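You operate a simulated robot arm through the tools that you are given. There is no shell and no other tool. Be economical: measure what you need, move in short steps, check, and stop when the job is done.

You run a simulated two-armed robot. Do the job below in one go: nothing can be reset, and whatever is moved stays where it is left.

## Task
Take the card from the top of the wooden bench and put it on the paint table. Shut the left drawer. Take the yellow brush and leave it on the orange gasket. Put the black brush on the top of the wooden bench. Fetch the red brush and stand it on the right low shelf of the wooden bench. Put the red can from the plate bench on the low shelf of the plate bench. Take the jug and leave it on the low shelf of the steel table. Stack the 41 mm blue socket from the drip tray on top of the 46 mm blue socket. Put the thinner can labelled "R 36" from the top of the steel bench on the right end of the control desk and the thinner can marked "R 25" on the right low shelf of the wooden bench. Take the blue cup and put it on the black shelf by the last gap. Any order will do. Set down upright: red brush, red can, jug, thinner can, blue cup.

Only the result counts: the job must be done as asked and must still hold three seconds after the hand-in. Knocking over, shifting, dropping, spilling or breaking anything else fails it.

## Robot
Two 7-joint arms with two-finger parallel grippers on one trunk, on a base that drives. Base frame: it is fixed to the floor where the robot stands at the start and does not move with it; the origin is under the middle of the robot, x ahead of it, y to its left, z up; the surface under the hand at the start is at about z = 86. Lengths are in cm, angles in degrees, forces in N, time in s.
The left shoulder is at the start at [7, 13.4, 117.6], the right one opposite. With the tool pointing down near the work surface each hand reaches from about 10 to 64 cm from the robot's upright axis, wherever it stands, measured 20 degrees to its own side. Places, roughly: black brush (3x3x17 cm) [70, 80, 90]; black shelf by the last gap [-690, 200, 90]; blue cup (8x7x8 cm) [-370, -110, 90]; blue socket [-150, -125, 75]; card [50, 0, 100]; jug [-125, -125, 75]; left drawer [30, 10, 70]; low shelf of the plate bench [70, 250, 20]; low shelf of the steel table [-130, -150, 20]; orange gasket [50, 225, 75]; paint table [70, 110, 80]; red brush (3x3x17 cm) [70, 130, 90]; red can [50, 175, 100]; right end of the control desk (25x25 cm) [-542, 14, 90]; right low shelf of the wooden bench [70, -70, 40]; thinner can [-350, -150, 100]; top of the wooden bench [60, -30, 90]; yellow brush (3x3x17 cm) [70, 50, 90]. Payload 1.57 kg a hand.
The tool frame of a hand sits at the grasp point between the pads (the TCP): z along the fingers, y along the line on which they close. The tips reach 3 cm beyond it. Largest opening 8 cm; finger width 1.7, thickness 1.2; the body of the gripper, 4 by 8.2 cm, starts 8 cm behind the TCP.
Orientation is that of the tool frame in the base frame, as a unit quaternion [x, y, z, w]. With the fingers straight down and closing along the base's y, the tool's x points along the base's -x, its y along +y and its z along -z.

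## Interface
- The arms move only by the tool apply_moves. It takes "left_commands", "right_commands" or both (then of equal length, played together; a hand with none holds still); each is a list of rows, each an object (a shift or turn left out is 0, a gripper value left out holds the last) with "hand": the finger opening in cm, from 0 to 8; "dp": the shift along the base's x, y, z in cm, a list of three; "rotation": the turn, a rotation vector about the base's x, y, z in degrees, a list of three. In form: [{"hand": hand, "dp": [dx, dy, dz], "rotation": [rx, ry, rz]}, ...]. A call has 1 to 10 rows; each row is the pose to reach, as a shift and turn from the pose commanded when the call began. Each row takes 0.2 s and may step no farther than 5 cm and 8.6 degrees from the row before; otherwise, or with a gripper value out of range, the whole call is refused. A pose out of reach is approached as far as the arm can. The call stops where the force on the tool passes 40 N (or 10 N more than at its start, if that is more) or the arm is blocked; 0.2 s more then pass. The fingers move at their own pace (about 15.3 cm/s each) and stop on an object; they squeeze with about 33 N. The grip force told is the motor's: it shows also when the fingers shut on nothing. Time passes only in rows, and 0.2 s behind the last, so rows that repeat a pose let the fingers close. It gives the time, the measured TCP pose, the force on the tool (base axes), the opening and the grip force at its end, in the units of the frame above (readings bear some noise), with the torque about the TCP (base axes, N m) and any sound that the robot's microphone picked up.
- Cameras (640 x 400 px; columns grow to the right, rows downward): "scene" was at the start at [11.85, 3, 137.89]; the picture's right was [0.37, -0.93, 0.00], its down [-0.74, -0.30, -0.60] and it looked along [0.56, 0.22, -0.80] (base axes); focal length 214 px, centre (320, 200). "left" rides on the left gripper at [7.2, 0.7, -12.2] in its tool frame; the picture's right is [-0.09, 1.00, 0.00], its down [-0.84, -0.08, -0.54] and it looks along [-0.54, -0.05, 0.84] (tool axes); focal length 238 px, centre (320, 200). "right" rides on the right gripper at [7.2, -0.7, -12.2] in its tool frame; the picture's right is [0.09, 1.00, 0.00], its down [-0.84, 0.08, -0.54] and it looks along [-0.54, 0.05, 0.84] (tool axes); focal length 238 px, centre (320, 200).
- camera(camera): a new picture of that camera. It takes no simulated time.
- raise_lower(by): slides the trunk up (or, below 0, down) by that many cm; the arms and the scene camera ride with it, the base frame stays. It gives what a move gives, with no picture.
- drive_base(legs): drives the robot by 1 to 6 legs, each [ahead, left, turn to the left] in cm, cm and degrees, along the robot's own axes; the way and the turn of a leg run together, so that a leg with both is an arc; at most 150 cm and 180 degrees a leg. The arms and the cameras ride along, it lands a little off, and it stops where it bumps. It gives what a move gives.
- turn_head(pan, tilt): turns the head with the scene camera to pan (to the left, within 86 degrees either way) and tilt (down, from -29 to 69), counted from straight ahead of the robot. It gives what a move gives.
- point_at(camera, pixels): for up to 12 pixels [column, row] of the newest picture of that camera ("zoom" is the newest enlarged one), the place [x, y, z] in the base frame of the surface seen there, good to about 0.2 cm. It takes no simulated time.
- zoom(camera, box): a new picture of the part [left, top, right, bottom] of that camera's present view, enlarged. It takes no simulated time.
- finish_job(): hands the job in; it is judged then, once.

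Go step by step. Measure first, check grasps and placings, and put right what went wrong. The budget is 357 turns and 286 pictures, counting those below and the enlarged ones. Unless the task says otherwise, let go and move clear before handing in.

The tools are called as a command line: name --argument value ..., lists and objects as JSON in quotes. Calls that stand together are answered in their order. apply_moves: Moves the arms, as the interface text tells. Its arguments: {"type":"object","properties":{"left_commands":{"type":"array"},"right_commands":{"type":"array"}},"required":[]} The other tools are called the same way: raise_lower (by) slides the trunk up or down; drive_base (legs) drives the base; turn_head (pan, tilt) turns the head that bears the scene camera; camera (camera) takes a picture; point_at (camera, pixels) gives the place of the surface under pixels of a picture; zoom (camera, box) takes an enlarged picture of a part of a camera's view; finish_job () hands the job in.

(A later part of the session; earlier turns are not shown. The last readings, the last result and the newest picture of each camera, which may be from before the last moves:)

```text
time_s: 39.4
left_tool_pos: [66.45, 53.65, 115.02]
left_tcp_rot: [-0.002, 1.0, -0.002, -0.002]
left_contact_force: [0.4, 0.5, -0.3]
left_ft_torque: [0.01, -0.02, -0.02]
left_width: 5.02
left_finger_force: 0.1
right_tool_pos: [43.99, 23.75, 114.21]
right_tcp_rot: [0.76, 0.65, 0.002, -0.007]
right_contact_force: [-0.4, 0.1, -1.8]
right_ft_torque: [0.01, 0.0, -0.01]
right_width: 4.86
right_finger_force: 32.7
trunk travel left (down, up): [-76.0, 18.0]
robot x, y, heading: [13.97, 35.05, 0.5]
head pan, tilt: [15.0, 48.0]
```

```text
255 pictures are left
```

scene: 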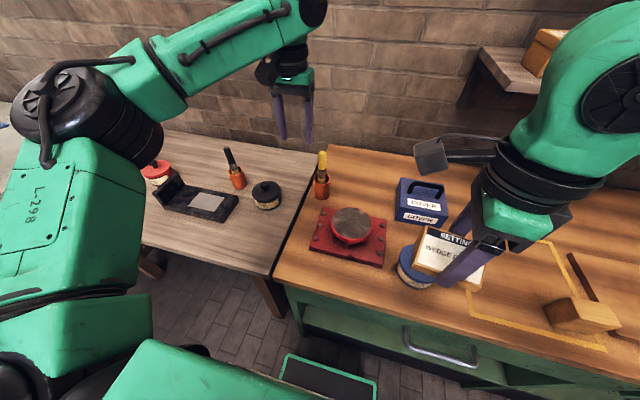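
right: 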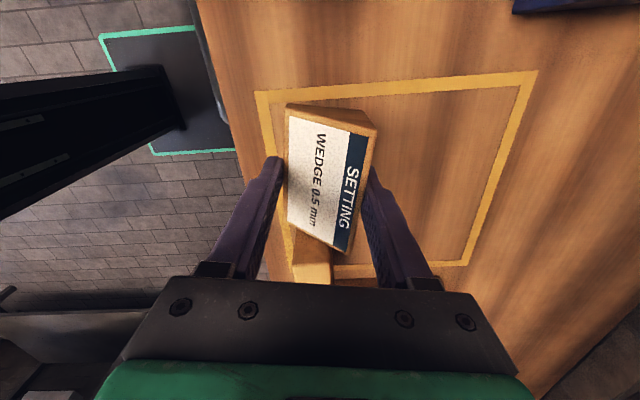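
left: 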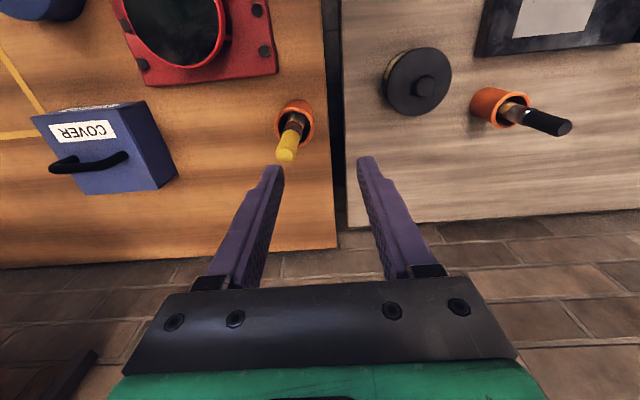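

The brush top shows at (287,155), just ahead right of the fingers. I'll move (1,−3.9) and then descend to z≈100.

apply_moves --left_commands '[{"dp": [0.5, -2, 0]}, {"dp": [1, -3.9, 0]}, {"dp": [1, -3.9, -4]}, {"dp": [1, -3.9, -7]}]'

camera --camera "left"

zoom --camera "scene" --box '[240, 100, 400, 200]'

```text
time_s: 40.4
left_tool_pos: [66.69, 50.61, 107.94]
left_tcp_rot: [-0.002, 1.0, -0.002, -0.003]
left_contact_force: [-0.6, -0.7, 0.5]
left_ft_torque: [0.0, 0.01, -0.02]
left_width: 5.02
left_finger_force: 0.0
left hand out of reach, approached as far as the arm can: row 1, 2, 3, 4
right_tool_pos: [44.33, 23.7, 114.1]
right_tcp_rot: [0.76, 0.65, 0.001, -0.008]
right_contact_force: [0.4, -0.3, -2.0]
right_ft_torque: [-0.02, 0.01, 0.01]
right_width: 4.83
right_finger_force: 33.2
trunk travel left (down, up): [-76.0, 18.0]
robot x, y, heading: [14.23, 34.97, 0.7]
head pan, tilt: [15.0, 48.0]
```

```text
254 pictures are left
```

left: 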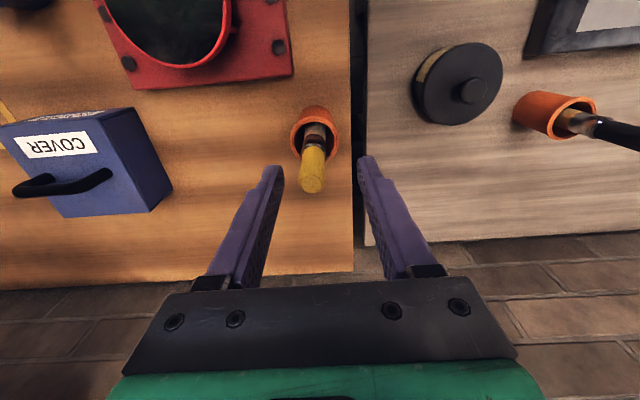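

```text
4.00 times, centred on (320, 150) of scene
```

zoom: 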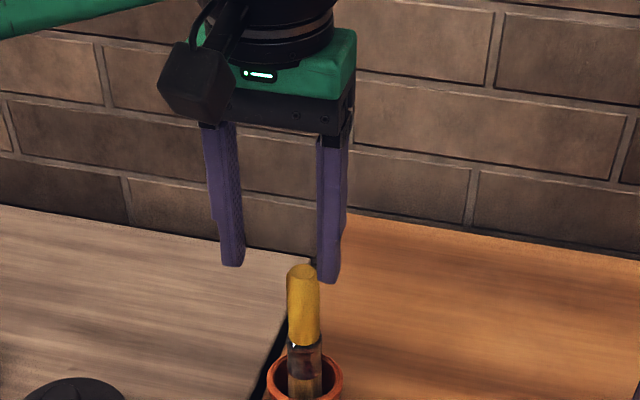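

The brush sits between the fingers, slightly toward one. Continue down 8 cm with a small correction, then close.

apply_moves --left_commands '[{"dp": [0.3, -0.9, -1]}, {"dp": [0.6, -0.9, -4]}, {"dp": [0.6, -0.9, -7]}, {"dp": [0.6, -0.9, -8]}]'

camera --camera "left"

```text
time_s: 41.4
left_tool_pos: [66.01, 50.43, 99.94]
left_tcp_rot: [-0.002, 1.0, -0.003, -0.002]
left_contact_force: [0.0, -1.4, -0.2]
left_ft_torque: [0.02, -0.01, -0.01]
left_width: 5.01
left_finger_force: 0.0
left hand out of reach, approached as far as the arm can: row 1, 2, 3, 4
right_tool_pos: [44.44, 23.77, 114.02]
right_tcp_rot: [0.76, 0.65, 0.001, -0.009]
right_contact_force: [0.5, -0.1, -1.6]
right_ft_torque: [-0.03, 0.01, 0.0]
right_width: 4.82
right_finger_force: 33.1
trunk travel left (down, up): [-76.0, 18.0]
robot x, y, heading: [14.14, 34.79, 0.4]
head pan, tilt: [15.0, 48.0]
```

```text
252 pictures are left
```

left: 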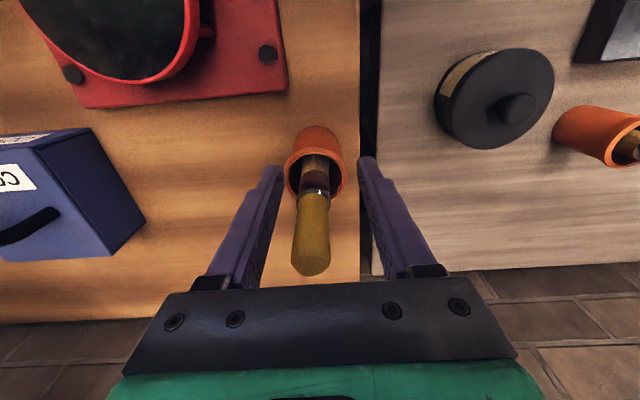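

The handle is ~1.8 cm further ahead than the pads (TCP projects to row ~191). The arm is at its limit, so I'll raise the trunk 14 cm, which gives better reach, and come down again with a forward correction.

raise_lower --by 14

apply_moves --left_commands '[{"dp": [1, -0.4, 0]}, {"dp": [1.8, -0.7, -4]}, {"dp": [1.8, -0.7, -8]}, {"dp": [1.8, -0.7, -11]}, {"dp": [1.8, -0.7, -14]}]'

camera --camera "left"

```text
time_s: 43.0
left_tool_pos: [66.04, 50.39, 114.0]
left_tcp_rot: [-0.001, 1.0, -0.002, -0.004]
left_contact_force: [0.2, -0.5, -0.5]
left_ft_torque: [-0.01, -0.05, -0.02]
left_width: 5.03
left_finger_force: 0.0
right_tool_pos: [44.44, 23.84, 128.02]
right_tcp_rot: [0.76, 0.65, 0.001, -0.008]
right_contact_force: [0.2, -0.6, -2.4]
right_ft_torque: [-0.01, 0.0, 0.0]
right_width: 4.86
right_finger_force: 32.9
trunk travel left (down, up): [-90.0, 4.0]
robot x, y, heading: [13.91, 34.82, 0.3]
head pan, tilt: [15.0, 48.0]
```

```text
time_s: 44.2
left_tool_pos: [63.2, 52.58, 103.71]
left_tcp_rot: [-0.002, 1.0, -0.004, -0.002]
left_contact_force: [-0.2, -0.4, 0.1]
left_ft_torque: [0.0, -0.02, -0.02]
left_width: 5.0
left_finger_force: 0.0
left hand out of reach, approached as far as the arm can: row 1, 2, 3, 4, 5
right_tool_pos: [44.33, 23.61, 128.03]
right_tcp_rot: [0.76, 0.65, 0.001, -0.009]
right_contact_force: [0.4, 0.2, -1.4]
right_ft_torque: [-0.01, 0.02, -0.02]
right_width: 4.83
right_finger_force: 33.3
trunk travel left (down, up): [-90.0, 4.0]
robot x, y, heading: [14.04, 34.95, 0.5]
head pan, tilt: [15.0, 48.0]
```

```text
251 pictures are left
```

left: 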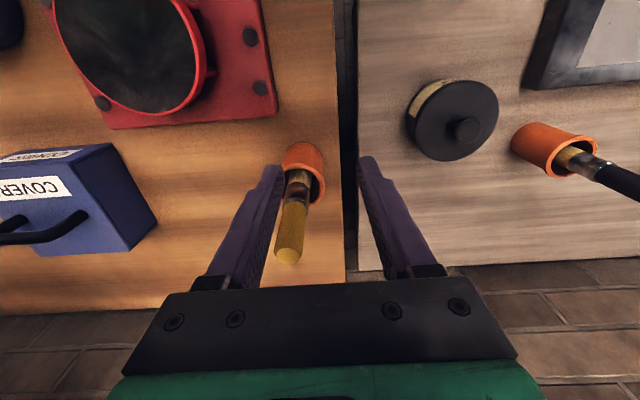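

Higher trunk made reach worse, so lower is better. I'll lift the hands and lower the trunk in stages.

apply_moves --left_commands '[{"dp": [0, 0, 5]}, {"dp": [0, 0, 10]}, {"dp": [0, 0, 15]}, {"dp": [0, 0, 19]}]' --right_commands '[{"dp": [0, 0, 2]}, {"dp": [0, 0, 5]}, {"dp": [0, 0, 7]}, {"dp": [0, 0, 8]}]'

raise_lower --by -13

apply_moves --left_commands '[{"dp": [1, -0.5, 4]}, {"dp": [2, -1, 8]}, {"dp": [3, -2, 11]}, {"dp": [4, -2.5, 12]}]'

raise_lower --by -13

camera --camera "left"

```text
time_s: 45.2
left_tool_pos: [63.36, 52.76, 122.81]
left_tcp_rot: [-0.002, 1.0, -0.003, -0.002]
left_contact_force: [0.3, 0.5, -0.5]
left_ft_torque: [0.01, 0.0, 0.03]
left_width: 5.0
left_finger_force: 0.0
right_tool_pos: [44.28, 23.47, 136.13]
right_tcp_rot: [0.76, 0.65, 0.001, -0.009]
right_contact_force: [0.2, 0.3, -2.3]
right_ft_torque: [0.01, -0.03, -0.01]
right_width: 4.83
right_finger_force: 32.7
trunk travel left (down, up): [-90.0, 4.0]
robot x, y, heading: [13.97, 35.02, 0.3]
head pan, tilt: [15.0, 48.0]
```

```text
time_s: 46.8
left_tool_pos: [63.42, 52.92, 109.68]
left_tcp_rot: [-0.001, 1.0, -0.003, -0.002]
left_contact_force: [0.3, -0.6, 0.2]
left_ft_torque: [0.01, 0.01, -0.02]
left_width: 5.01
left_finger_force: 0.0
right_tool_pos: [44.4, 23.62, 122.99]
right_tcp_rot: [0.76, 0.65, 0.001, -0.009]
right_contact_force: [0.3, -0.1, -2.3]
right_ft_torque: [0.0, 0.02, 0.01]
right_width: 4.83
right_finger_force: 32.9
trunk travel left (down, up): [-77.0, 17.0]
robot x, y, heading: [14.09, 34.82, 0.1]
head pan, tilt: [15.0, 48.0]
```

```text
time_s: 47.8
left_tool_pos: [64.91, 52.01, 118.56]
left_tcp_rot: [-0.002, 1.0, -0.003, -0.003]
left_contact_force: [-0.6, 0.1, -0.1]
left_ft_torque: [-0.02, -0.01, 0.01]
left_width: 5.0
left_finger_force: 0.1
left hand out of reach, approached as far as the arm can: row 3, 4
right_tool_pos: [44.36, 23.57, 123.13]
right_tcp_rot: [0.76, 0.65, 0.001, -0.01]
right_contact_force: [-0.3, 0.6, -2.2]
right_ft_torque: [-0.01, 0.0, -0.03]
right_width: 4.84
right_finger_force: 33.0
trunk travel left (down, up): [-77.0, 17.0]
robot x, y, heading: [14.11, 34.94, 0.5]
head pan, tilt: [15.0, 48.0]
```

```text
time_s: 49.4
left_tool_pos: [64.97, 52.06, 105.61]
left_tcp_rot: [-0.002, 1.0, -0.002, -0.003]
left_contact_force: [-0.8, 0.4, 0.0]
left_ft_torque: [-0.02, 0.0, 0.02]
left_width: 5.04
left_finger_force: 0.1
right_tool_pos: [44.44, 23.53, 110.22]
right_tcp_rot: [0.76, 0.65, 0.001, -0.008]
right_contact_force: [0.6, 0.4, -2.0]
right_ft_torque: [0.02, 0.01, 0.03]
right_width: 4.85
right_finger_force: 33.0
trunk travel left (down, up): [-64.0, 30.0]
robot x, y, heading: [14.46, 34.52, 0.4]
head pan, tilt: [15.0, 48.0]
```

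```text
250 pictures are left
```

left: 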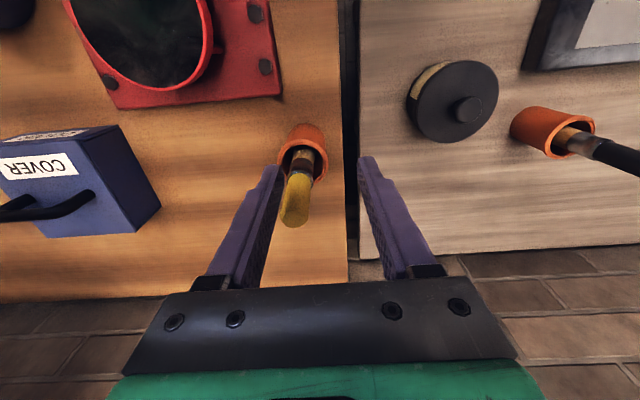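

Reach is ~2 cm short. I'll creep the base ahead 2 cm and correct the hand.

drive_base --legs '[[2, 0, 0]]'

apply_moves --left_commands '[{"dp": [0.4, -1.2, 0]}, {"dp": [0.8, -2.2, 0]}, {"dp": [1, -2.2, -3]}, {"dp": [1, -2.2, -5.5]}]'

camera --camera "left"

```text
time_s: 50.2
left_tool_pos: [66.58, 52.12, 105.83]
left_tcp_rot: [-0.001, 1.0, -0.002, -0.001]
left_contact_force: [-1.1, 0.7, -0.1]
left_ft_torque: [0.04, -0.05, -0.02]
left_width: 4.99
left_finger_force: 0.0
right_tool_pos: [46.02, 23.58, 110.26]
right_tcp_rot: [0.76, 0.65, 0.003, -0.008]
right_contact_force: [-0.9, -0.3, -1.7]
right_ft_torque: [0.01, -0.03, 0.02]
right_width: 4.83
right_finger_force: 33.1
trunk travel left (down, up): [-64.0, 30.0]
robot x, y, heading: [16.04, 34.72, 0.5]
head pan, tilt: [15.0, 48.0]
```

```text
time_s: 51.2
left_tool_pos: [67.72, 50.02, 99.85]
left_tcp_rot: [-0.002, 1.0, -0.004, -0.002]
left_contact_force: [1.1, 0.2, 0.4]
left_ft_torque: [-0.02, 0.0, 0.01]
left_width: 4.98
left_finger_force: 0.2
left hand out of reach, approached as far as the arm can: row 1, 2, 3, 4
right_tool_pos: [46.4, 23.68, 110.21]
right_tcp_rot: [0.76, 0.65, 0.001, -0.008]
right_contact_force: [-0.4, 0.1, -2.2]
right_ft_torque: [0.0, 0.01, 0.0]
right_width: 4.83
right_finger_force: 32.5
trunk travel left (down, up): [-64.0, 30.0]
robot x, y, heading: [15.93, 34.93, 0.5]
head pan, tilt: [15.0, 48.0]
```

```text
249 pictures are left
```

left: 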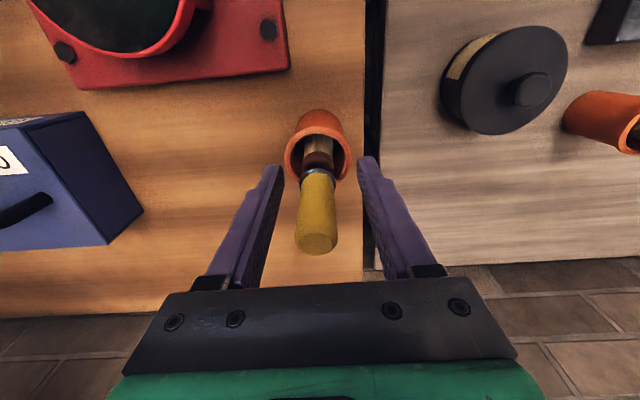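

The handle (rows 172–250) now crosses the pads' place (319,191). Close.

apply_moves --left_commands '[{"hand": 0}, {}, {}, {}]'

apply_moves --left_commands '[{"dp": [0, 0, 2]}, {"dp": [0, 0, 5]}, {"dp": [0, 0, 9]}, {"dp": [0, 0, 13]}, {"dp": [0, 0, 16]}]'

camera --camera "left"

camera --camera "scene"

```text
time_s: 52.2
left_tool_pos: [67.7, 50.01, 99.85]
left_tcp_rot: [-0.003, 1.0, -0.003, -0.002]
left_contact_force: [-0.2, 0.2, -0.4]
left_ft_torque: [0.01, -0.03, 0.02]
left_width: 2.12
left_finger_force: 33.5
right_tool_pos: [46.36, 23.74, 110.18]
right_tcp_rot: [0.76, 0.65, 0.0, -0.009]
right_contact_force: [0.8, 0.3, -1.6]
right_ft_torque: [-0.06, 0.03, -0.01]
right_width: 4.83
right_finger_force: 32.9
trunk travel left (down, up): [-64.0, 30.0]
robot x, y, heading: [16.24, 34.83, 0.5]
head pan, tilt: [15.0, 48.0]
```

```text
time_s: 53.4
left_tool_pos: [63.49, 52.73, 112.49]
left_tcp_rot: [-0.002, 1.0, -0.003, -0.002]
left_contact_force: [-0.4, -0.7, 0.0]
left_ft_torque: [-0.01, 0.0, -0.02]
left_width: 2.06
left_finger_force: 33.5
left hand out of reach, approached as far as the arm can: row 1, 2, 3, 4, 5
right_tool_pos: [46.46, 23.49, 110.01]
right_tcp_rot: [0.76, 0.65, 0.002, -0.009]
right_contact_force: [0.3, -0.8, -2.1]
right_ft_torque: [0.01, 0.02, 0.0]
right_width: 4.82
right_finger_force: 32.9
trunk travel left (down, up): [-64.0, 30.0]
robot x, y, heading: [16.17, 34.82, 0.1]
head pan, tilt: [15.0, 48.0]
```

```text
248 pictures are left
```

left: 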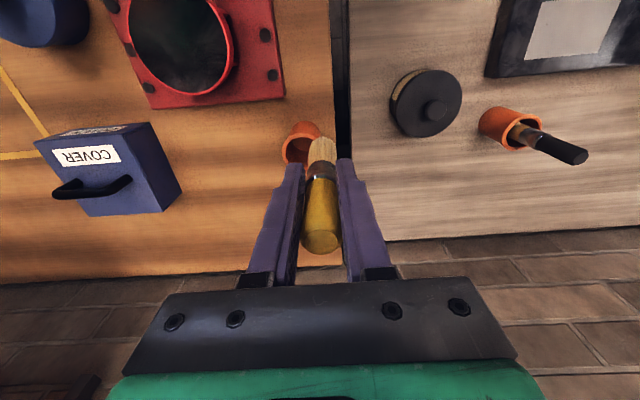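

```text
247 pictures are left
```

scene: 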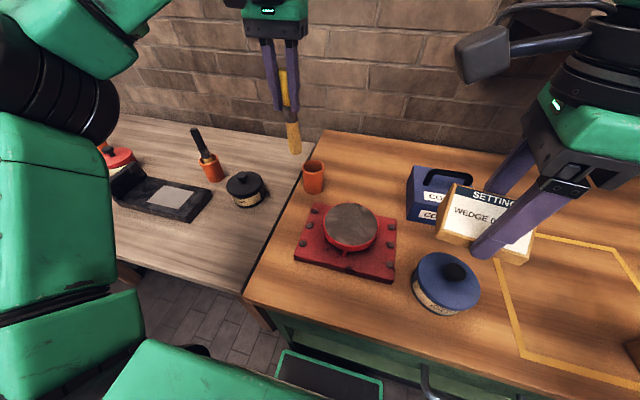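

The yellow brush is held and its pot stayed upright. I'll raise the trunk, back off and drive left to place the card on the paint table.

raise_lower --by 13

drive_base --legs '[[-8, 0, 0], [0, 47, 0]]'

turn_head --pan 0 --tilt 55

camera --camera "scene"

```text
time_s: 55.0
left_tool_pos: [63.49, 52.86, 125.33]
left_tcp_rot: [-0.002, 1.0, -0.004, -0.002]
left_contact_force: [-0.2, 0.4, -0.8]
left_ft_torque: [-0.02, 0.03, 0.0]
left_width: 2.06
left_finger_force: 33.0
right_tool_pos: [46.42, 23.6, 123.03]
right_tcp_rot: [0.76, 0.65, 0.001, -0.008]
right_contact_force: [-0.9, 0.3, -1.6]
right_ft_torque: [-0.01, 0.03, 0.02]
right_width: 4.82
right_finger_force: 33.0
trunk travel left (down, up): [-77.0, 17.0]
robot x, y, heading: [15.9, 34.93, 0.4]
head pan, tilt: [15.0, 48.0]
```

```text
time_s: 58.5
left_tool_pos: [55.08, 100.51, 125.41]
left_tcp_rot: [-0.003, 1.0, -0.003, -0.001]
left_contact_force: [-0.4, -0.3, -0.1]
left_ft_torque: [0.06, 0.02, -0.02]
left_width: 2.08
left_finger_force: 33.4
right_tool_pos: [38.0, 71.28, 123.15]
right_tcp_rot: [0.759, 0.651, 0.001, -0.009]
right_contact_force: [-0.1, 0.5, -1.7]
right_ft_torque: [0.02, 0.04, -0.01]
right_width: 4.85
right_finger_force: 33.1
trunk travel left (down, up): [-77.0, 17.0]
robot x, y, heading: [7.77, 82.36, 0.4]
head pan, tilt: [15.0, 48.0]
```

```text
time_s: 59.2
left_tool_pos: [55.05, 100.65, 125.4]
left_tcp_rot: [-0.003, 1.0, -0.004, -0.001]
left_contact_force: [0.1, 0.3, -0.3]
left_ft_torque: [-0.01, 0.02, 0.0]
left_width: 2.07
left_finger_force: 33.7
right_tool_pos: [37.91, 71.48, 123.08]
right_tcp_rot: [0.759, 0.651, 0.0, -0.008]
right_contact_force: [-0.2, -0.1, -2.6]
right_ft_torque: [-0.01, 0.02, 0.03]
right_width: 4.85
right_finger_force: 33.4
trunk travel left (down, up): [-77.0, 17.0]
robot x, y, heading: [8.01, 82.4, 0.7]
head pan, tilt: [0.0, 55.0]
```

```text
246 pictures are left
```

scene: 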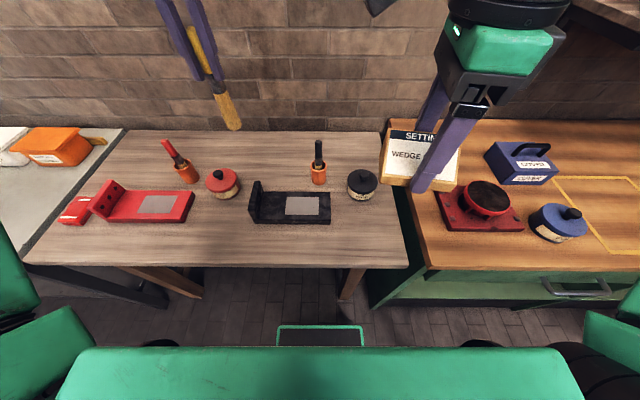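

point_at --camera "scene" --pixels '[[370, 230], [370, 262], [345, 235], [400, 235], [365, 198], [230, 230], [230, 262], [319, 145], [168, 145], [318, 165]]'

```text
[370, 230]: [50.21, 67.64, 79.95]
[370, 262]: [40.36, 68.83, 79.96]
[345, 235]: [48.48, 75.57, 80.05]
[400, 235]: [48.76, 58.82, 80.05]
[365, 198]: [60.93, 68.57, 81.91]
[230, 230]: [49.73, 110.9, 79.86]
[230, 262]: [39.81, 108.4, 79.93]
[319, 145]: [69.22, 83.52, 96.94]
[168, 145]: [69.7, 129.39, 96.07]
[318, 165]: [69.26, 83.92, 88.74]
```

Free spot on the paint table at about (47.5, 67), z=80. I'll lower the trunk 12 cm and bring the card above the spot.

raise_lower --by -12

apply_moves --right_commands '[{"dp": [3, -1.5, -2]}, {"dp": [6, -3, -4]}, {"dp": [9.3, -4.5, -7]}, {"dp": [9.3, -4.5, -11]}, {"dp": [9.3, -4.5, -15]}, {"dp": [9.3, -4.5, -19]}, {"dp": [9.3, -4.5, -22]}, {"dp": [9.3, -4.5, -24]}, {"dp": [9.3, -4.5, -25.5]}]'

camera --camera "right"

camera --camera "scene"

```text
time_s: 60.8
left_tool_pos: [54.97, 100.58, 113.47]
left_tcp_rot: [-0.003, 1.0, -0.004, -0.002]
left_contact_force: [0.2, 0.5, 0.0]
left_ft_torque: [-0.02, 0.02, 0.0]
left_width: 2.07
left_finger_force: 32.9
right_tool_pos: [38.07, 71.29, 111.08]
right_tcp_rot: [0.759, 0.652, 0.0, -0.009]
right_contact_force: [0.2, -0.2, -2.1]
right_ft_torque: [0.01, -0.01, 0.02]
right_width: 4.82
right_finger_force: 33.2
trunk travel left (down, up): [-65.0, 29.0]
robot x, y, heading: [7.58, 82.45, 0.5]
head pan, tilt: [0.0, 55.0]
```

```text
time_s: 62.8
left_tool_pos: [55.1, 100.66, 113.38]
left_tcp_rot: [-0.004, 1.0, -0.005, -0.002]
left_contact_force: [0.1, 0.2, -0.3]
left_ft_torque: [-0.02, -0.04, 0.0]
left_width: 2.06
left_finger_force: 32.9
right_tool_pos: [47.31, 66.84, 85.59]
right_tcp_rot: [0.76, 0.65, 0.0, -0.009]
right_contact_force: [0.4, 0.0, -1.4]
right_ft_torque: [-0.03, 0.03, 0.01]
right_width: 4.85
right_finger_force: 33.3
trunk travel left (down, up): [-65.0, 29.0]
robot x, y, heading: [7.49, 82.6, 0.5]
head pan, tilt: [0.0, 55.0]
```

```text
245 pictures are left
```

right: 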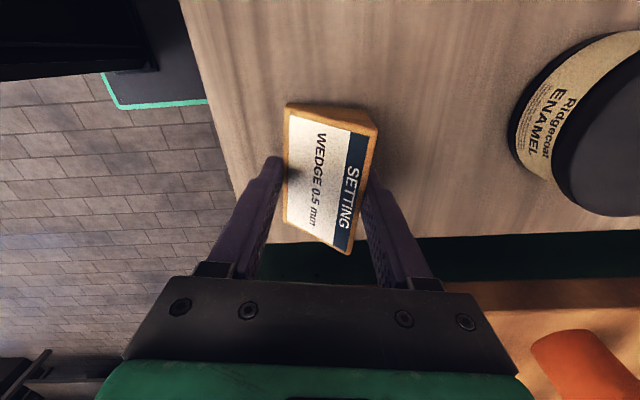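

```text
244 pictures are left
```

scene: 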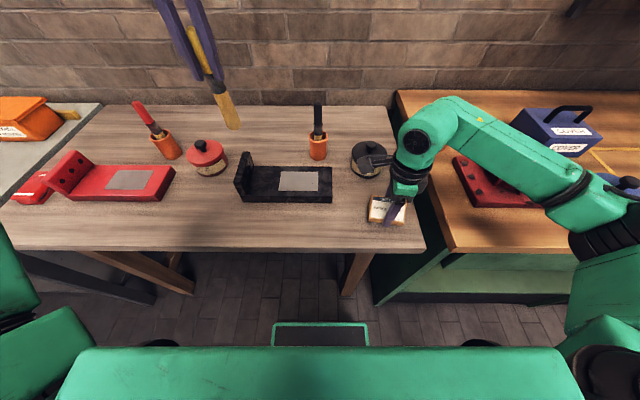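

The card is over the table, but near its right edge (row 240). I'll shift 3 cm left, set it down and open.

apply_moves --right_commands '[{"dp": [0, 3, 0]}, {"dp": [0, 3, -1]}, {"dp": [0, 3, -2]}, {"dp": [0, 3, -2.3]}]'

camera --camera "right"

```text
time_s: 63.8
left_tool_pos: [55.0, 100.57, 113.5]
left_tcp_rot: [-0.004, 1.0, -0.004, -0.001]
left_contact_force: [0.0, -0.6, -0.7]
left_ft_torque: [0.0, -0.02, -0.02]
left_width: 2.07
left_finger_force: 33.4
right_tool_pos: [47.38, 69.83, 83.41]
right_tcp_rot: [0.759, 0.651, 0.003, -0.007]
right_contact_force: [1.8, -0.7, 7.8]
right_ft_torque: [-0.43, -0.02, 0.04]
right_width: 4.84
right_finger_force: 33.5
trunk travel left (down, up): [-65.0, 29.0]
robot x, y, heading: [7.6, 82.38, 0.8]
head pan, tilt: [0.0, 55.0]
```

```text
243 pictures are left
```

right: 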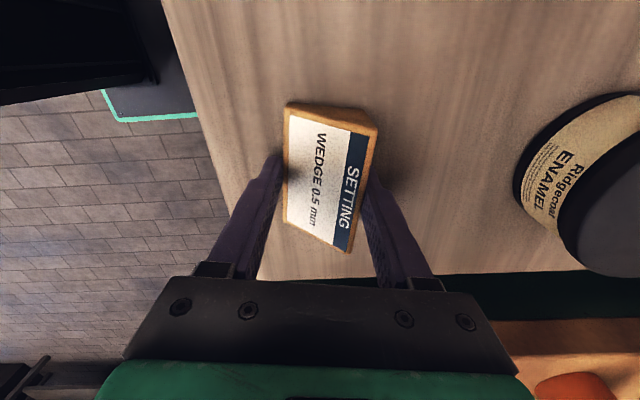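

Contact (8 N up). Open to 6.4 and lift.

apply_moves --right_commands '[{"hand": 6.4}, {}, {"dp": [0, 0, 3]}, {"dp": [0, 0, 7]}, {"dp": [0, 0, 12]}, {"dp": [0, 0, 17]}, {"dp": [0, 0, 22]}]'

camera --camera "right"

```text
time_s: 65.3
left_tool_pos: [55.0, 100.69, 113.59]
left_tcp_rot: [-0.004, 1.0, -0.003, -0.001]
left_contact_force: [-0.8, -0.7, -0.2]
left_ft_torque: [0.01, 0.01, -0.01]
left_width: 2.05
left_finger_force: 33.0
right_tool_pos: [47.14, 70.04, 105.51]
right_tcp_rot: [0.759, 0.651, 0.0, -0.009]
right_contact_force: [-0.2, -0.2, 0.3]
right_ft_torque: [-0.04, 0.0, 0.02]
right_width: 6.41
right_finger_force: 0.1
trunk travel left (down, up): [-65.0, 29.0]
robot x, y, heading: [7.62, 82.71, 0.5]
head pan, tilt: [0.0, 55.0]
```

```text
242 pictures are left
```

right: 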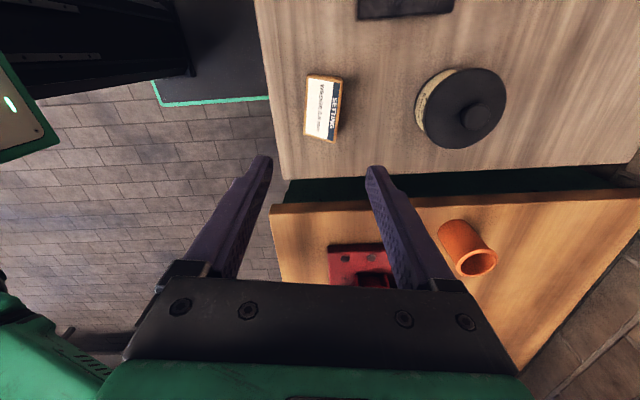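

The card stands on the paint table. Next I return the right hand to neutral yaw, lift the yellow brush, and drive left toward the plate bench.

apply_moves --right_commands '[{"dp": [-1, 0, 0.5], "rotation": [0, 0, 8.4]}, {"dp": [-2, -1, 1], "rotation": [0, 0, 16.8]}, {"dp": [-3, -1, 1.5], "rotation": [0, 0, 25.2]}, {"dp": [-4, -2, 2], "rotation": [0, 0, 33.6]}, {"dp": [-5, -2, 2.5], "rotation": [0, 0, 42]}, {"dp": [-6, -3, 3], "rotation": [0, 0, 50.4]}, {"dp": [-7, -3, 3.5], "rotation": [0, 0, 58.8]}, {"dp": [-8, -4, 4], "rotation": [0, 0, 67.2]}, {"dp": [-9, -4, 4.5], "rotation": [0, 0, 75.6]}, {"dp": [-10, -5, 5], "rotation": [0, 0, 84]}]' --left_commands '[{"dp": [-1, 0, 1]}, {"dp": [-2, 0, 2]}, {"dp": [-3, 0, 3]}, {"dp": [-4, 0, 4]}, {"dp": [-5, 0, 5]}, {"dp": [-6, 0, 6]}, {"dp": [-7, 0, 7]}, {"dp": [-8, 0, 8]}, {"dp": [-9, 0, 9]}, {"dp": [-10, 0, 10]}]'

apply_moves --right_commands '[{"dp": [-1, 0, 1], "rotation": [0, 0, 7.5]}, {"dp": [-2, 0, 2], "rotation": [0, 0, 15]}]'

drive_base --legs '[[-4, 0, 0], [0, 60, 0]]'

turn_head --pan 20 --tilt 48

camera --camera "scene"

```text
time_s: 67.5
left_tool_pos: [44.13, 100.86, 121.93]
left_tcp_rot: [-0.004, 1.0, -0.004, 0.0]
left_contact_force: [-0.3, 0.3, -0.6]
left_ft_torque: [0.04, -0.05, -0.01]
left_width: 2.05
left_finger_force: 33.1
left hand out of reach, approached as far as the arm can: row 7, 8, 9, 10
right_tool_pos: [37.09, 64.83, 110.35]
right_tcp_rot: [0.127, 0.992, -0.005, -0.007]
right_contact_force: [-0.7, -0.4, 0.0]
right_ft_torque: [0.03, 0.02, 0.01]
right_width: 6.39
right_finger_force: 0.1
trunk travel left (down, up): [-65.0, 29.0]
robot x, y, heading: [7.75, 82.47, 0.6]
head pan, tilt: [0.0, 55.0]
```

```text
time_s: 68.2
left_tool_pos: [44.27, 100.95, 121.83]
left_tcp_rot: [-0.003, 1.0, -0.004, 0.0]
left_contact_force: [1.0, 0.2, -1.3]
left_ft_torque: [0.01, 0.01, -0.02]
left_width: 2.06
left_finger_force: 33.0
right_tool_pos: [35.23, 64.74, 112.39]
right_tcp_rot: [-0.003, 1.0, -0.006, -0.006]
right_contact_force: [-0.5, -0.6, 0.0]
right_ft_torque: [-0.01, -0.02, -0.02]
right_width: 6.42
right_finger_force: 0.1
trunk travel left (down, up): [-65.0, 29.0]
robot x, y, heading: [7.49, 82.6, 0.4]
head pan, tilt: [0.0, 55.0]
```

```text
time_s: 72.0
left_tool_pos: [39.56, 160.85, 121.86]
left_tcp_rot: [-0.005, 1.0, -0.003, 0.0]
left_contact_force: [0.6, -0.2, -1.6]
left_ft_torque: [0.02, -0.01, -0.03]
left_width: 2.04
left_finger_force: 33.3
right_tool_pos: [30.72, 124.67, 112.42]
right_tcp_rot: [-0.004, 1.0, -0.005, -0.007]
right_contact_force: [-0.1, 0.5, -0.1]
right_ft_torque: [-0.02, -0.03, 0.0]
right_width: 6.4
right_finger_force: 0.0
trunk travel left (down, up): [-65.0, 29.0]
robot x, y, heading: [2.71, 142.41, 0.7]
head pan, tilt: [0.0, 55.0]
```

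```text
time_s: 72.8
left_tool_pos: [39.48, 160.9, 121.85]
left_tcp_rot: [-0.005, 1.0, -0.003, 0.0]
left_contact_force: [-0.4, 0.3, -0.9]
left_ft_torque: [0.0, 0.0, -0.03]
left_width: 2.05
left_finger_force: 32.8
right_tool_pos: [30.64, 124.76, 112.32]
right_tcp_rot: [-0.004, 1.0, -0.006, -0.007]
right_contact_force: [0.8, -0.9, 0.0]
right_ft_torque: [0.01, 0.0, 0.02]
right_width: 6.39
right_finger_force: 0.2
trunk travel left (down, up): [-65.0, 29.0]
robot x, y, heading: [2.76, 142.41, 1.0]
head pan, tilt: [20.0, 48.0]
```

```text
241 pictures are left
```

scene: 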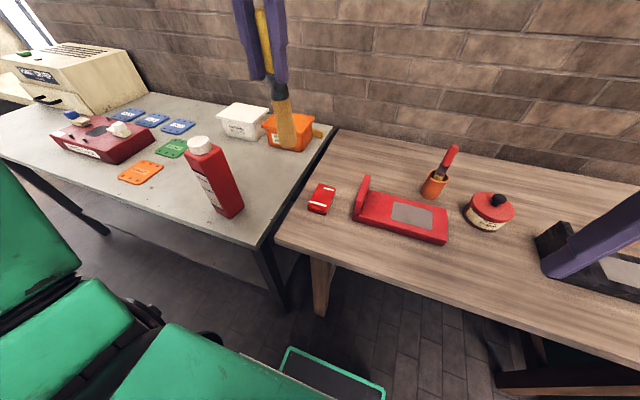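

I see the plate bench: red can (213,180), orange gasket (141,172). I'll measure them and check the brush's attitude.

zoom --camera "scene" --box '[20, 80, 276, 240]'

point_at --camera "scene" --pixels '[[141, 172], [120, 176], [160, 168], [137, 184], [147, 161], [198, 140], [225, 215], [215, 160], [180, 220], [215, 240], [288, 145], [268, 70]]'

camera --camera "left"

```text
2.50 times, centred on (148, 160) of scene
```

zoom: 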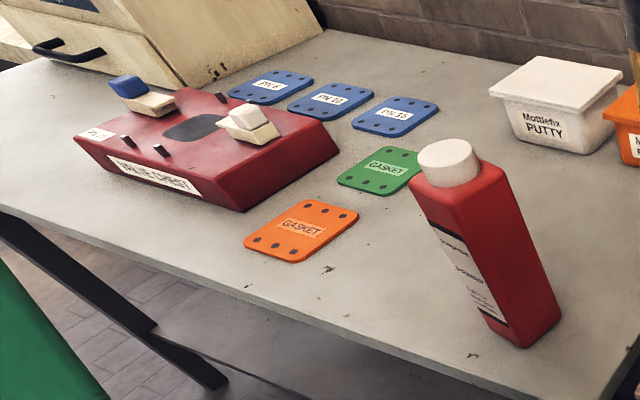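

```text
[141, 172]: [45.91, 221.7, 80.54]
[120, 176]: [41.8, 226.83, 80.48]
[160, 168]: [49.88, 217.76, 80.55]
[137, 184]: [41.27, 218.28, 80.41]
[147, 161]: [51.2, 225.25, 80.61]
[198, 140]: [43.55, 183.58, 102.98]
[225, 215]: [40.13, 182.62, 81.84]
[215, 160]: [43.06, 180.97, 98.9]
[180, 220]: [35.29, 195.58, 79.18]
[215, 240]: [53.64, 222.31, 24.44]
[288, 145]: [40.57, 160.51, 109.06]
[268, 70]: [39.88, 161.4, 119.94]
```

```text
239 pictures are left
```

left: 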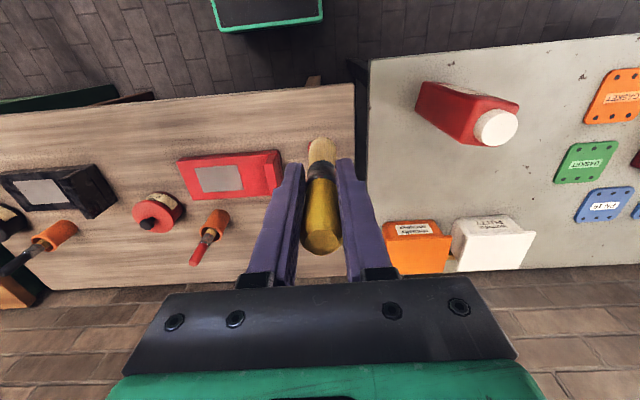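

Gasket centre ≈(46,222), top z=80.5; red can stands at about (42,183), top ≈104. I'll raise the trunk 6 cm and drive left 61 cm past the can.

raise_lower --by 6

drive_base --legs '[[0, 61, 0]]'

camera --camera "scene"

camera --camera "left"

```text
time_s: 73.8
left_tool_pos: [39.59, 160.78, 127.92]
left_tcp_rot: [-0.005, 1.0, -0.004, -0.001]
left_contact_force: [-0.2, -0.4, -0.6]
left_ft_torque: [0.02, -0.02, -0.01]
left_width: 2.09
left_finger_force: 32.9
right_tool_pos: [30.63, 124.62, 118.3]
right_tcp_rot: [-0.003, 1.0, -0.007, -0.007]
right_contact_force: [0.4, 0.6, 0.4]
right_ft_torque: [0.0, 0.01, -0.04]
right_width: 6.42
right_finger_force: 0.0
trunk travel left (down, up): [-71.0, 23.0]
robot x, y, heading: [2.28, 142.27, 0.5]
head pan, tilt: [20.0, 48.0]
```

```text
time_s: 77.2
left_tool_pos: [38.49, 220.95, 127.86]
left_tcp_rot: [-0.007, 1.0, -0.003, 0.0]
left_contact_force: [0.3, -0.5, -1.3]
left_ft_torque: [0.0, -0.01, -0.02]
left_width: 2.06
left_finger_force: 33.0
right_tool_pos: [29.99, 184.7, 118.3]
right_tcp_rot: [-0.006, 1.0, -0.005, -0.008]
right_contact_force: [0.2, -0.1, -0.5]
right_ft_torque: [0.01, -0.01, -0.04]
right_width: 6.39
right_finger_force: 0.0
trunk travel left (down, up): [-71.0, 23.0]
robot x, y, heading: [1.68, 202.51, 1.0]
head pan, tilt: [20.0, 48.0]
```

```text
238 pictures are left
```

scene: 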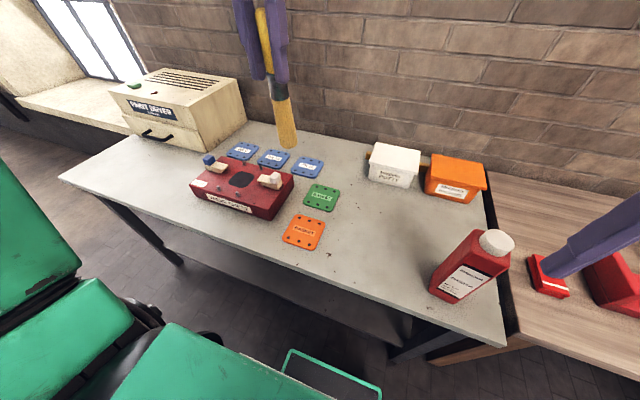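

```text
237 pictures are left
```

left: 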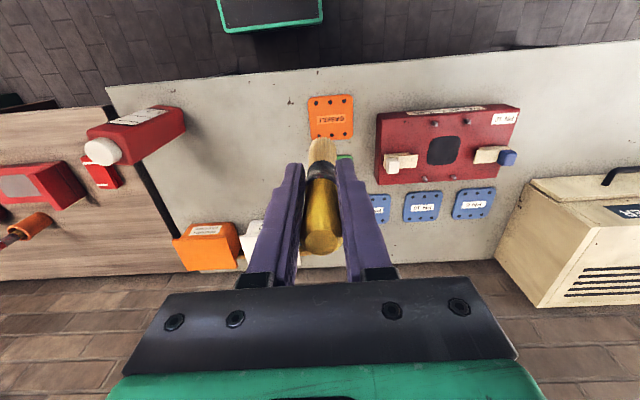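

The gasket shows at left (331,116); I'll re-measure it from here.

point_at --camera "left" --pixels '[[331, 116], [312, 98], [351, 97], [313, 138], [352, 135], [320, 150], [345, 157]]'

point_at --camera "scene" --pixels '[[303, 232], [288, 142], [460, 265], [330, 290], [495, 240]]'

```text
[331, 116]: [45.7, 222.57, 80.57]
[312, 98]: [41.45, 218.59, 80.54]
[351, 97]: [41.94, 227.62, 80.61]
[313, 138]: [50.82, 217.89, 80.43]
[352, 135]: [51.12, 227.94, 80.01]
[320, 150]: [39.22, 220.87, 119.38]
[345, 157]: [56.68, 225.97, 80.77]
```

```text
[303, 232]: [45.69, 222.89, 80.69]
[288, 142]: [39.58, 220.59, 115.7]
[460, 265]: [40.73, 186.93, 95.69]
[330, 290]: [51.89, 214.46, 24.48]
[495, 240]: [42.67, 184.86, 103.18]
```

Target TCP (45.4, 222.3), set-down z≈94. Moving over and down to 95.

apply_moves --left_commands '[{"dp": [3.5, 0.7, 0]}, {"dp": [6.9, 1.4, 0]}, {"dp": [6.9, 1.4, -5]}, {"dp": [6.9, 1.4, -10]}, {"dp": [6.9, 1.4, -15]}, {"dp": [6.9, 1.4, -20]}, {"dp": [6.9, 1.4, -25]}, {"dp": [6.9, 1.4, -29]}, {"dp": [6.9, 1.4, -31]}, {"dp": [6.9, 1.4, -32.5]}]'

camera --camera "left"

camera --camera "scene"

```text
time_s: 79.4
left_tool_pos: [45.48, 222.49, 95.42]
left_tcp_rot: [-0.007, 1.0, -0.005, 0.0]
left_contact_force: [0.0, -0.1, -1.7]
left_ft_torque: [0.01, 0.01, -0.04]
left_width: 2.07
left_finger_force: 32.5
left hand out of reach, approached as far as the arm can: row 1, 2
right_tool_pos: [29.87, 184.88, 118.29]
right_tcp_rot: [-0.007, 1.0, -0.006, -0.007]
right_contact_force: [0.2, 0.0, 0.3]
right_ft_torque: [-0.02, 0.0, -0.04]
right_width: 6.37
right_finger_force: 0.1
trunk travel left (down, up): [-71.0, 23.0]
robot x, y, heading: [1.89, 202.31, 1.1]
head pan, tilt: [20.0, 48.0]
```

```text
236 pictures are left
```

left: 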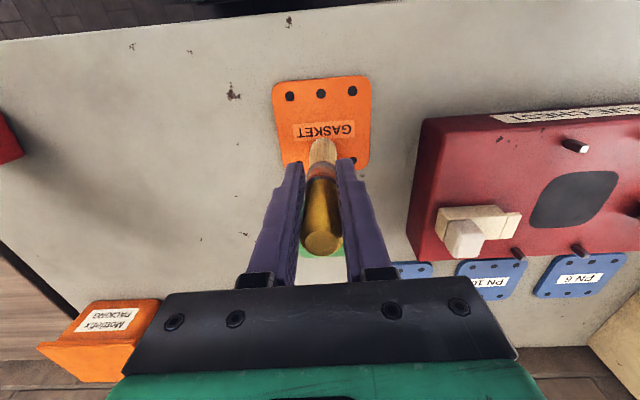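

```text
235 pictures are left
```

scene: 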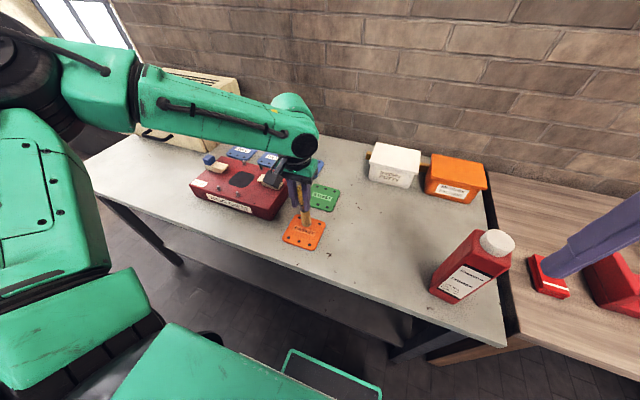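

The bristle tip is over the gasket's rear half; shift −1 in x and lower gently until contact.

apply_moves --left_commands '[{"dp": [-1, 0, 0]}, {"dp": [-1, 0, -0.6]}, {"dp": [-1, 0, -1.2]}, {"dp": [-1, 0, -1.5]}, {"dp": [-1, 0, -1.5]}]'

zoom --camera "scene" --box '[240, 160, 368, 260]'

```text
time_s: 80.6
left_tool_pos: [44.24, 222.25, 94.06]
left_tcp_rot: [-0.007, 1.0, -0.004, 0.002]
left_contact_force: [1.8, 1.3, 17.5]
left_ft_torque: [0.12, -0.48, 0.06]
left_width: 2.06
left_finger_force: 32.6
right_tool_pos: [29.49, 184.79, 118.46]
right_tcp_rot: [-0.006, 1.0, -0.005, -0.004]
right_contact_force: [-0.2, 0.3, 0.5]
right_ft_torque: [-0.02, 0.0, 0.03]
right_width: 6.42
right_finger_force: 0.1
trunk travel left (down, up): [-71.0, 23.0]
robot x, y, heading: [1.92, 202.65, 1.2]
head pan, tilt: [20.0, 48.0]
```

```text
4.00 times, centred on (304, 210) of scene
```

zoom: 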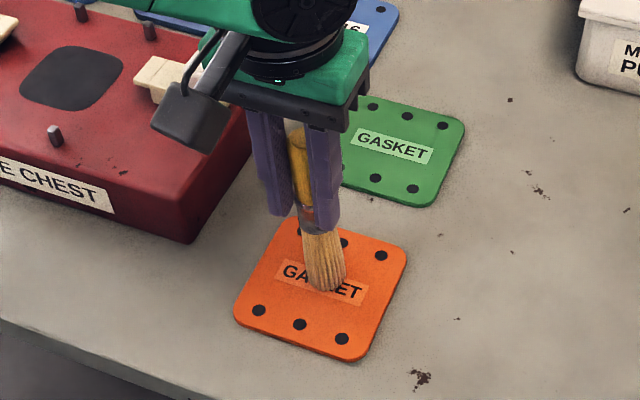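

The brush stands at the gasket centre with 17 N contact. I'll ease up 0.2 and open a bit.

apply_moves --left_commands '[{"dp": [0, 0, 0.25]}, {"hand": 2.6, "dp": [0, 0, 0.25]}, {"dp": [0, 0, 0.25]}, {"dp": [0, 0, 0.25]}]'

zoom --camera "scene" --box '[240, 160, 368, 260]'

camera --camera "left"

```text
time_s: 81.6
left_tool_pos: [44.32, 222.46, 94.07]
left_tcp_rot: [-0.007, 1.0, -0.004, -0.001]
left_contact_force: [0.3, 0.0, 0.5]
left_ft_torque: [0.01, 0.01, 0.03]
left_width: 2.62
left_finger_force: 0.0
right_tool_pos: [29.78, 184.77, 118.28]
right_tcp_rot: [-0.006, 1.0, -0.007, -0.007]
right_contact_force: [-0.3, 0.2, 0.0]
right_ft_torque: [0.0, -0.01, -0.01]
right_width: 6.39
right_finger_force: 0.1
trunk travel left (down, up): [-71.0, 23.0]
robot x, y, heading: [1.73, 202.34, 1.4]
head pan, tilt: [20.0, 48.0]
```

```text
4.00 times, centred on (304, 210) of scene
```

zoom: 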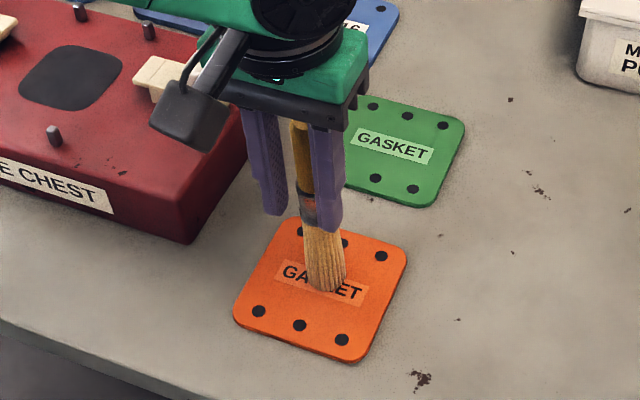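

```text
232 pictures are left
```

left: 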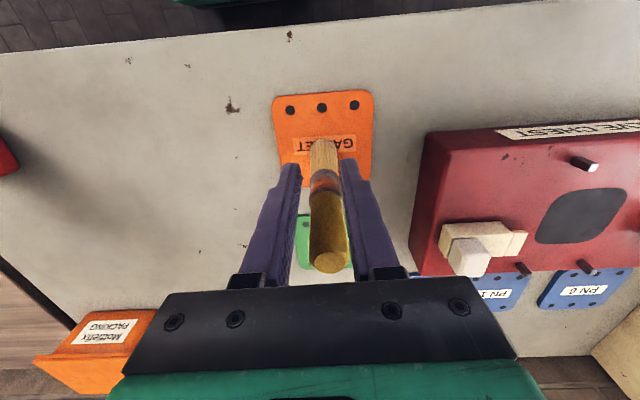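

It appears to stand, maybe lightly leaning. Open to 4 and watch.

apply_moves --left_commands '[{"hand": 3.4}, {"hand": 4.2}, {"hand": 5}, {}, {}, {}]'

camera --camera "left"

zoom --camera "scene" --box '[240, 160, 368, 260]'

```text
time_s: 83.0
left_tool_pos: [44.45, 222.48, 93.98]
left_tcp_rot: [-0.007, 1.0, -0.004, 0.0]
left_contact_force: [-0.7, 0.4, 0.2]
left_ft_torque: [0.05, -0.01, 0.02]
left_width: 5.0
left_finger_force: 0.0
right_tool_pos: [29.91, 184.79, 118.29]
right_tcp_rot: [-0.006, 1.0, -0.005, -0.006]
right_contact_force: [-0.1, -0.3, 0.8]
right_ft_torque: [0.01, -0.01, 0.03]
right_width: 6.39
right_finger_force: 0.1
trunk travel left (down, up): [-71.0, 23.0]
robot x, y, heading: [1.86, 202.06, 0.9]
head pan, tilt: [20.0, 48.0]
```

```text
231 pictures are left
```

left: 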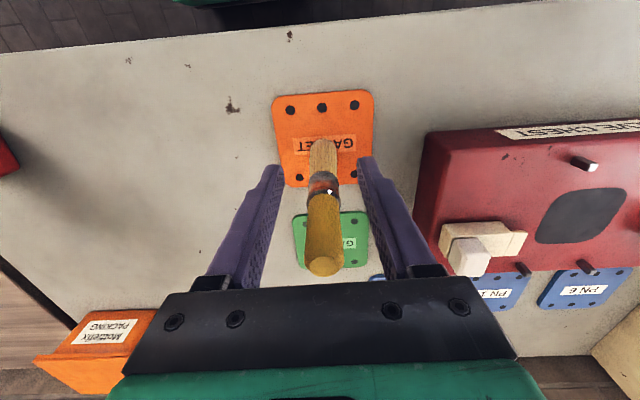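

```text
4.00 times, centred on (304, 210) of scene
```

zoom: 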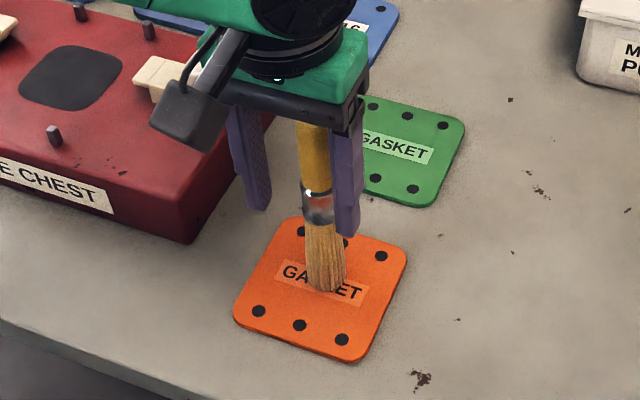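

It stands freely. I'll lift straight up and clear.

apply_moves --left_commands '[{"hand": 6}, {"dp": [0, 0, 3]}, {"dp": [0, 0, 7]}, {"dp": [0, 0, 12]}, {"dp": [0, 0, 17]}, {"dp": [0, 0, 22]}, {"dp": [-4, 0, 24]}]'

camera --camera "scene"

```text
time_s: 84.6
left_tool_pos: [40.06, 222.64, 118.35]
left_tcp_rot: [-0.006, 1.0, -0.004, 0.001]
left_contact_force: [-0.3, -0.7, 0.3]
left_ft_torque: [-0.05, -0.06, -0.02]
left_width: 5.99
left_finger_force: 0.0
right_tool_pos: [29.54, 184.98, 118.4]
right_tcp_rot: [-0.005, 1.0, -0.006, -0.005]
right_contact_force: [-0.1, -0.6, 0.3]
right_ft_torque: [0.01, -0.06, 0.0]
right_width: 6.39
right_finger_force: 0.0
trunk travel left (down, up): [-71.0, 23.0]
robot x, y, heading: [1.97, 202.12, 1.3]
head pan, tilt: [20.0, 48.0]
```

```text
229 pictures are left
```

scene: 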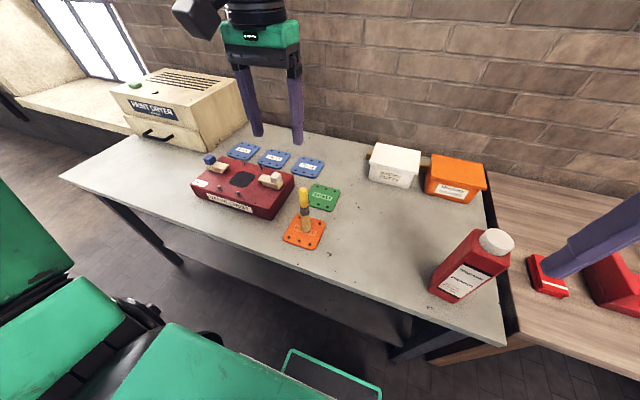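

The yellow brush stands on the orange gasket. Next the red can: I'll zoom in and measure its shape, and the low shelf.

zoom --camera "scene" --box '[400, 200, 560, 320]'

camera --camera "right"

```text
3.33 times, centred on (480, 260) of scene
```

zoom: 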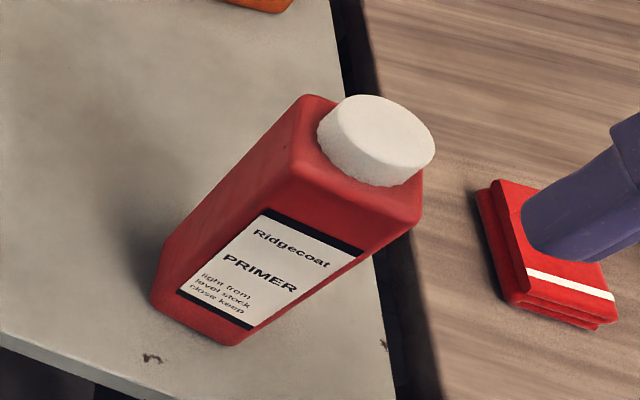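

```text
227 pictures are left
```

right: 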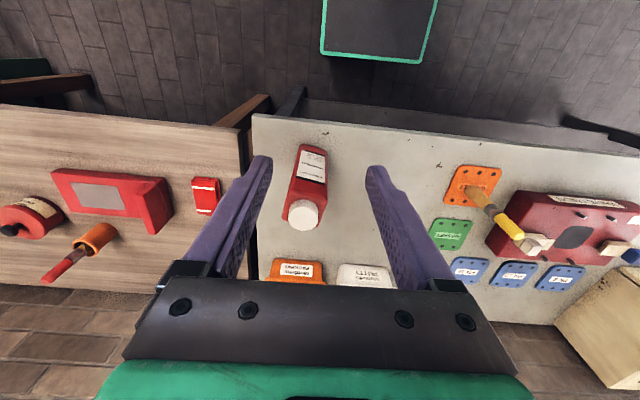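

point_at --camera "zoom" --pixels '[[300, 105], [290, 165], [415, 210], [160, 295], [240, 335], [380, 140], [345, 115], [230, 190], [330, 240], [200, 230], [420, 190]]'

point_at --camera "right" --pixels '[[302, 148], [325, 152], [292, 215], [302, 212], [325, 185], [310, 175]]'

```text
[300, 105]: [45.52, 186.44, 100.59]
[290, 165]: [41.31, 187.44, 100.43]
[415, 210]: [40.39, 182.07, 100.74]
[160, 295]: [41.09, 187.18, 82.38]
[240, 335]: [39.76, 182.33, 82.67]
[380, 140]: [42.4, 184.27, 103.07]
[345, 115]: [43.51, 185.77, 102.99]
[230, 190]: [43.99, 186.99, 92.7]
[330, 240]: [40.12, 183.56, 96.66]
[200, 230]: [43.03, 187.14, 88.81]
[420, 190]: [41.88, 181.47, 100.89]
```

```text
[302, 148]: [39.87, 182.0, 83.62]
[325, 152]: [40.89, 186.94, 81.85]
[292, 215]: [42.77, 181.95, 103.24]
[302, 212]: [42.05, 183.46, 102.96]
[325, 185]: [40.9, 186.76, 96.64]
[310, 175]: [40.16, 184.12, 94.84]
```

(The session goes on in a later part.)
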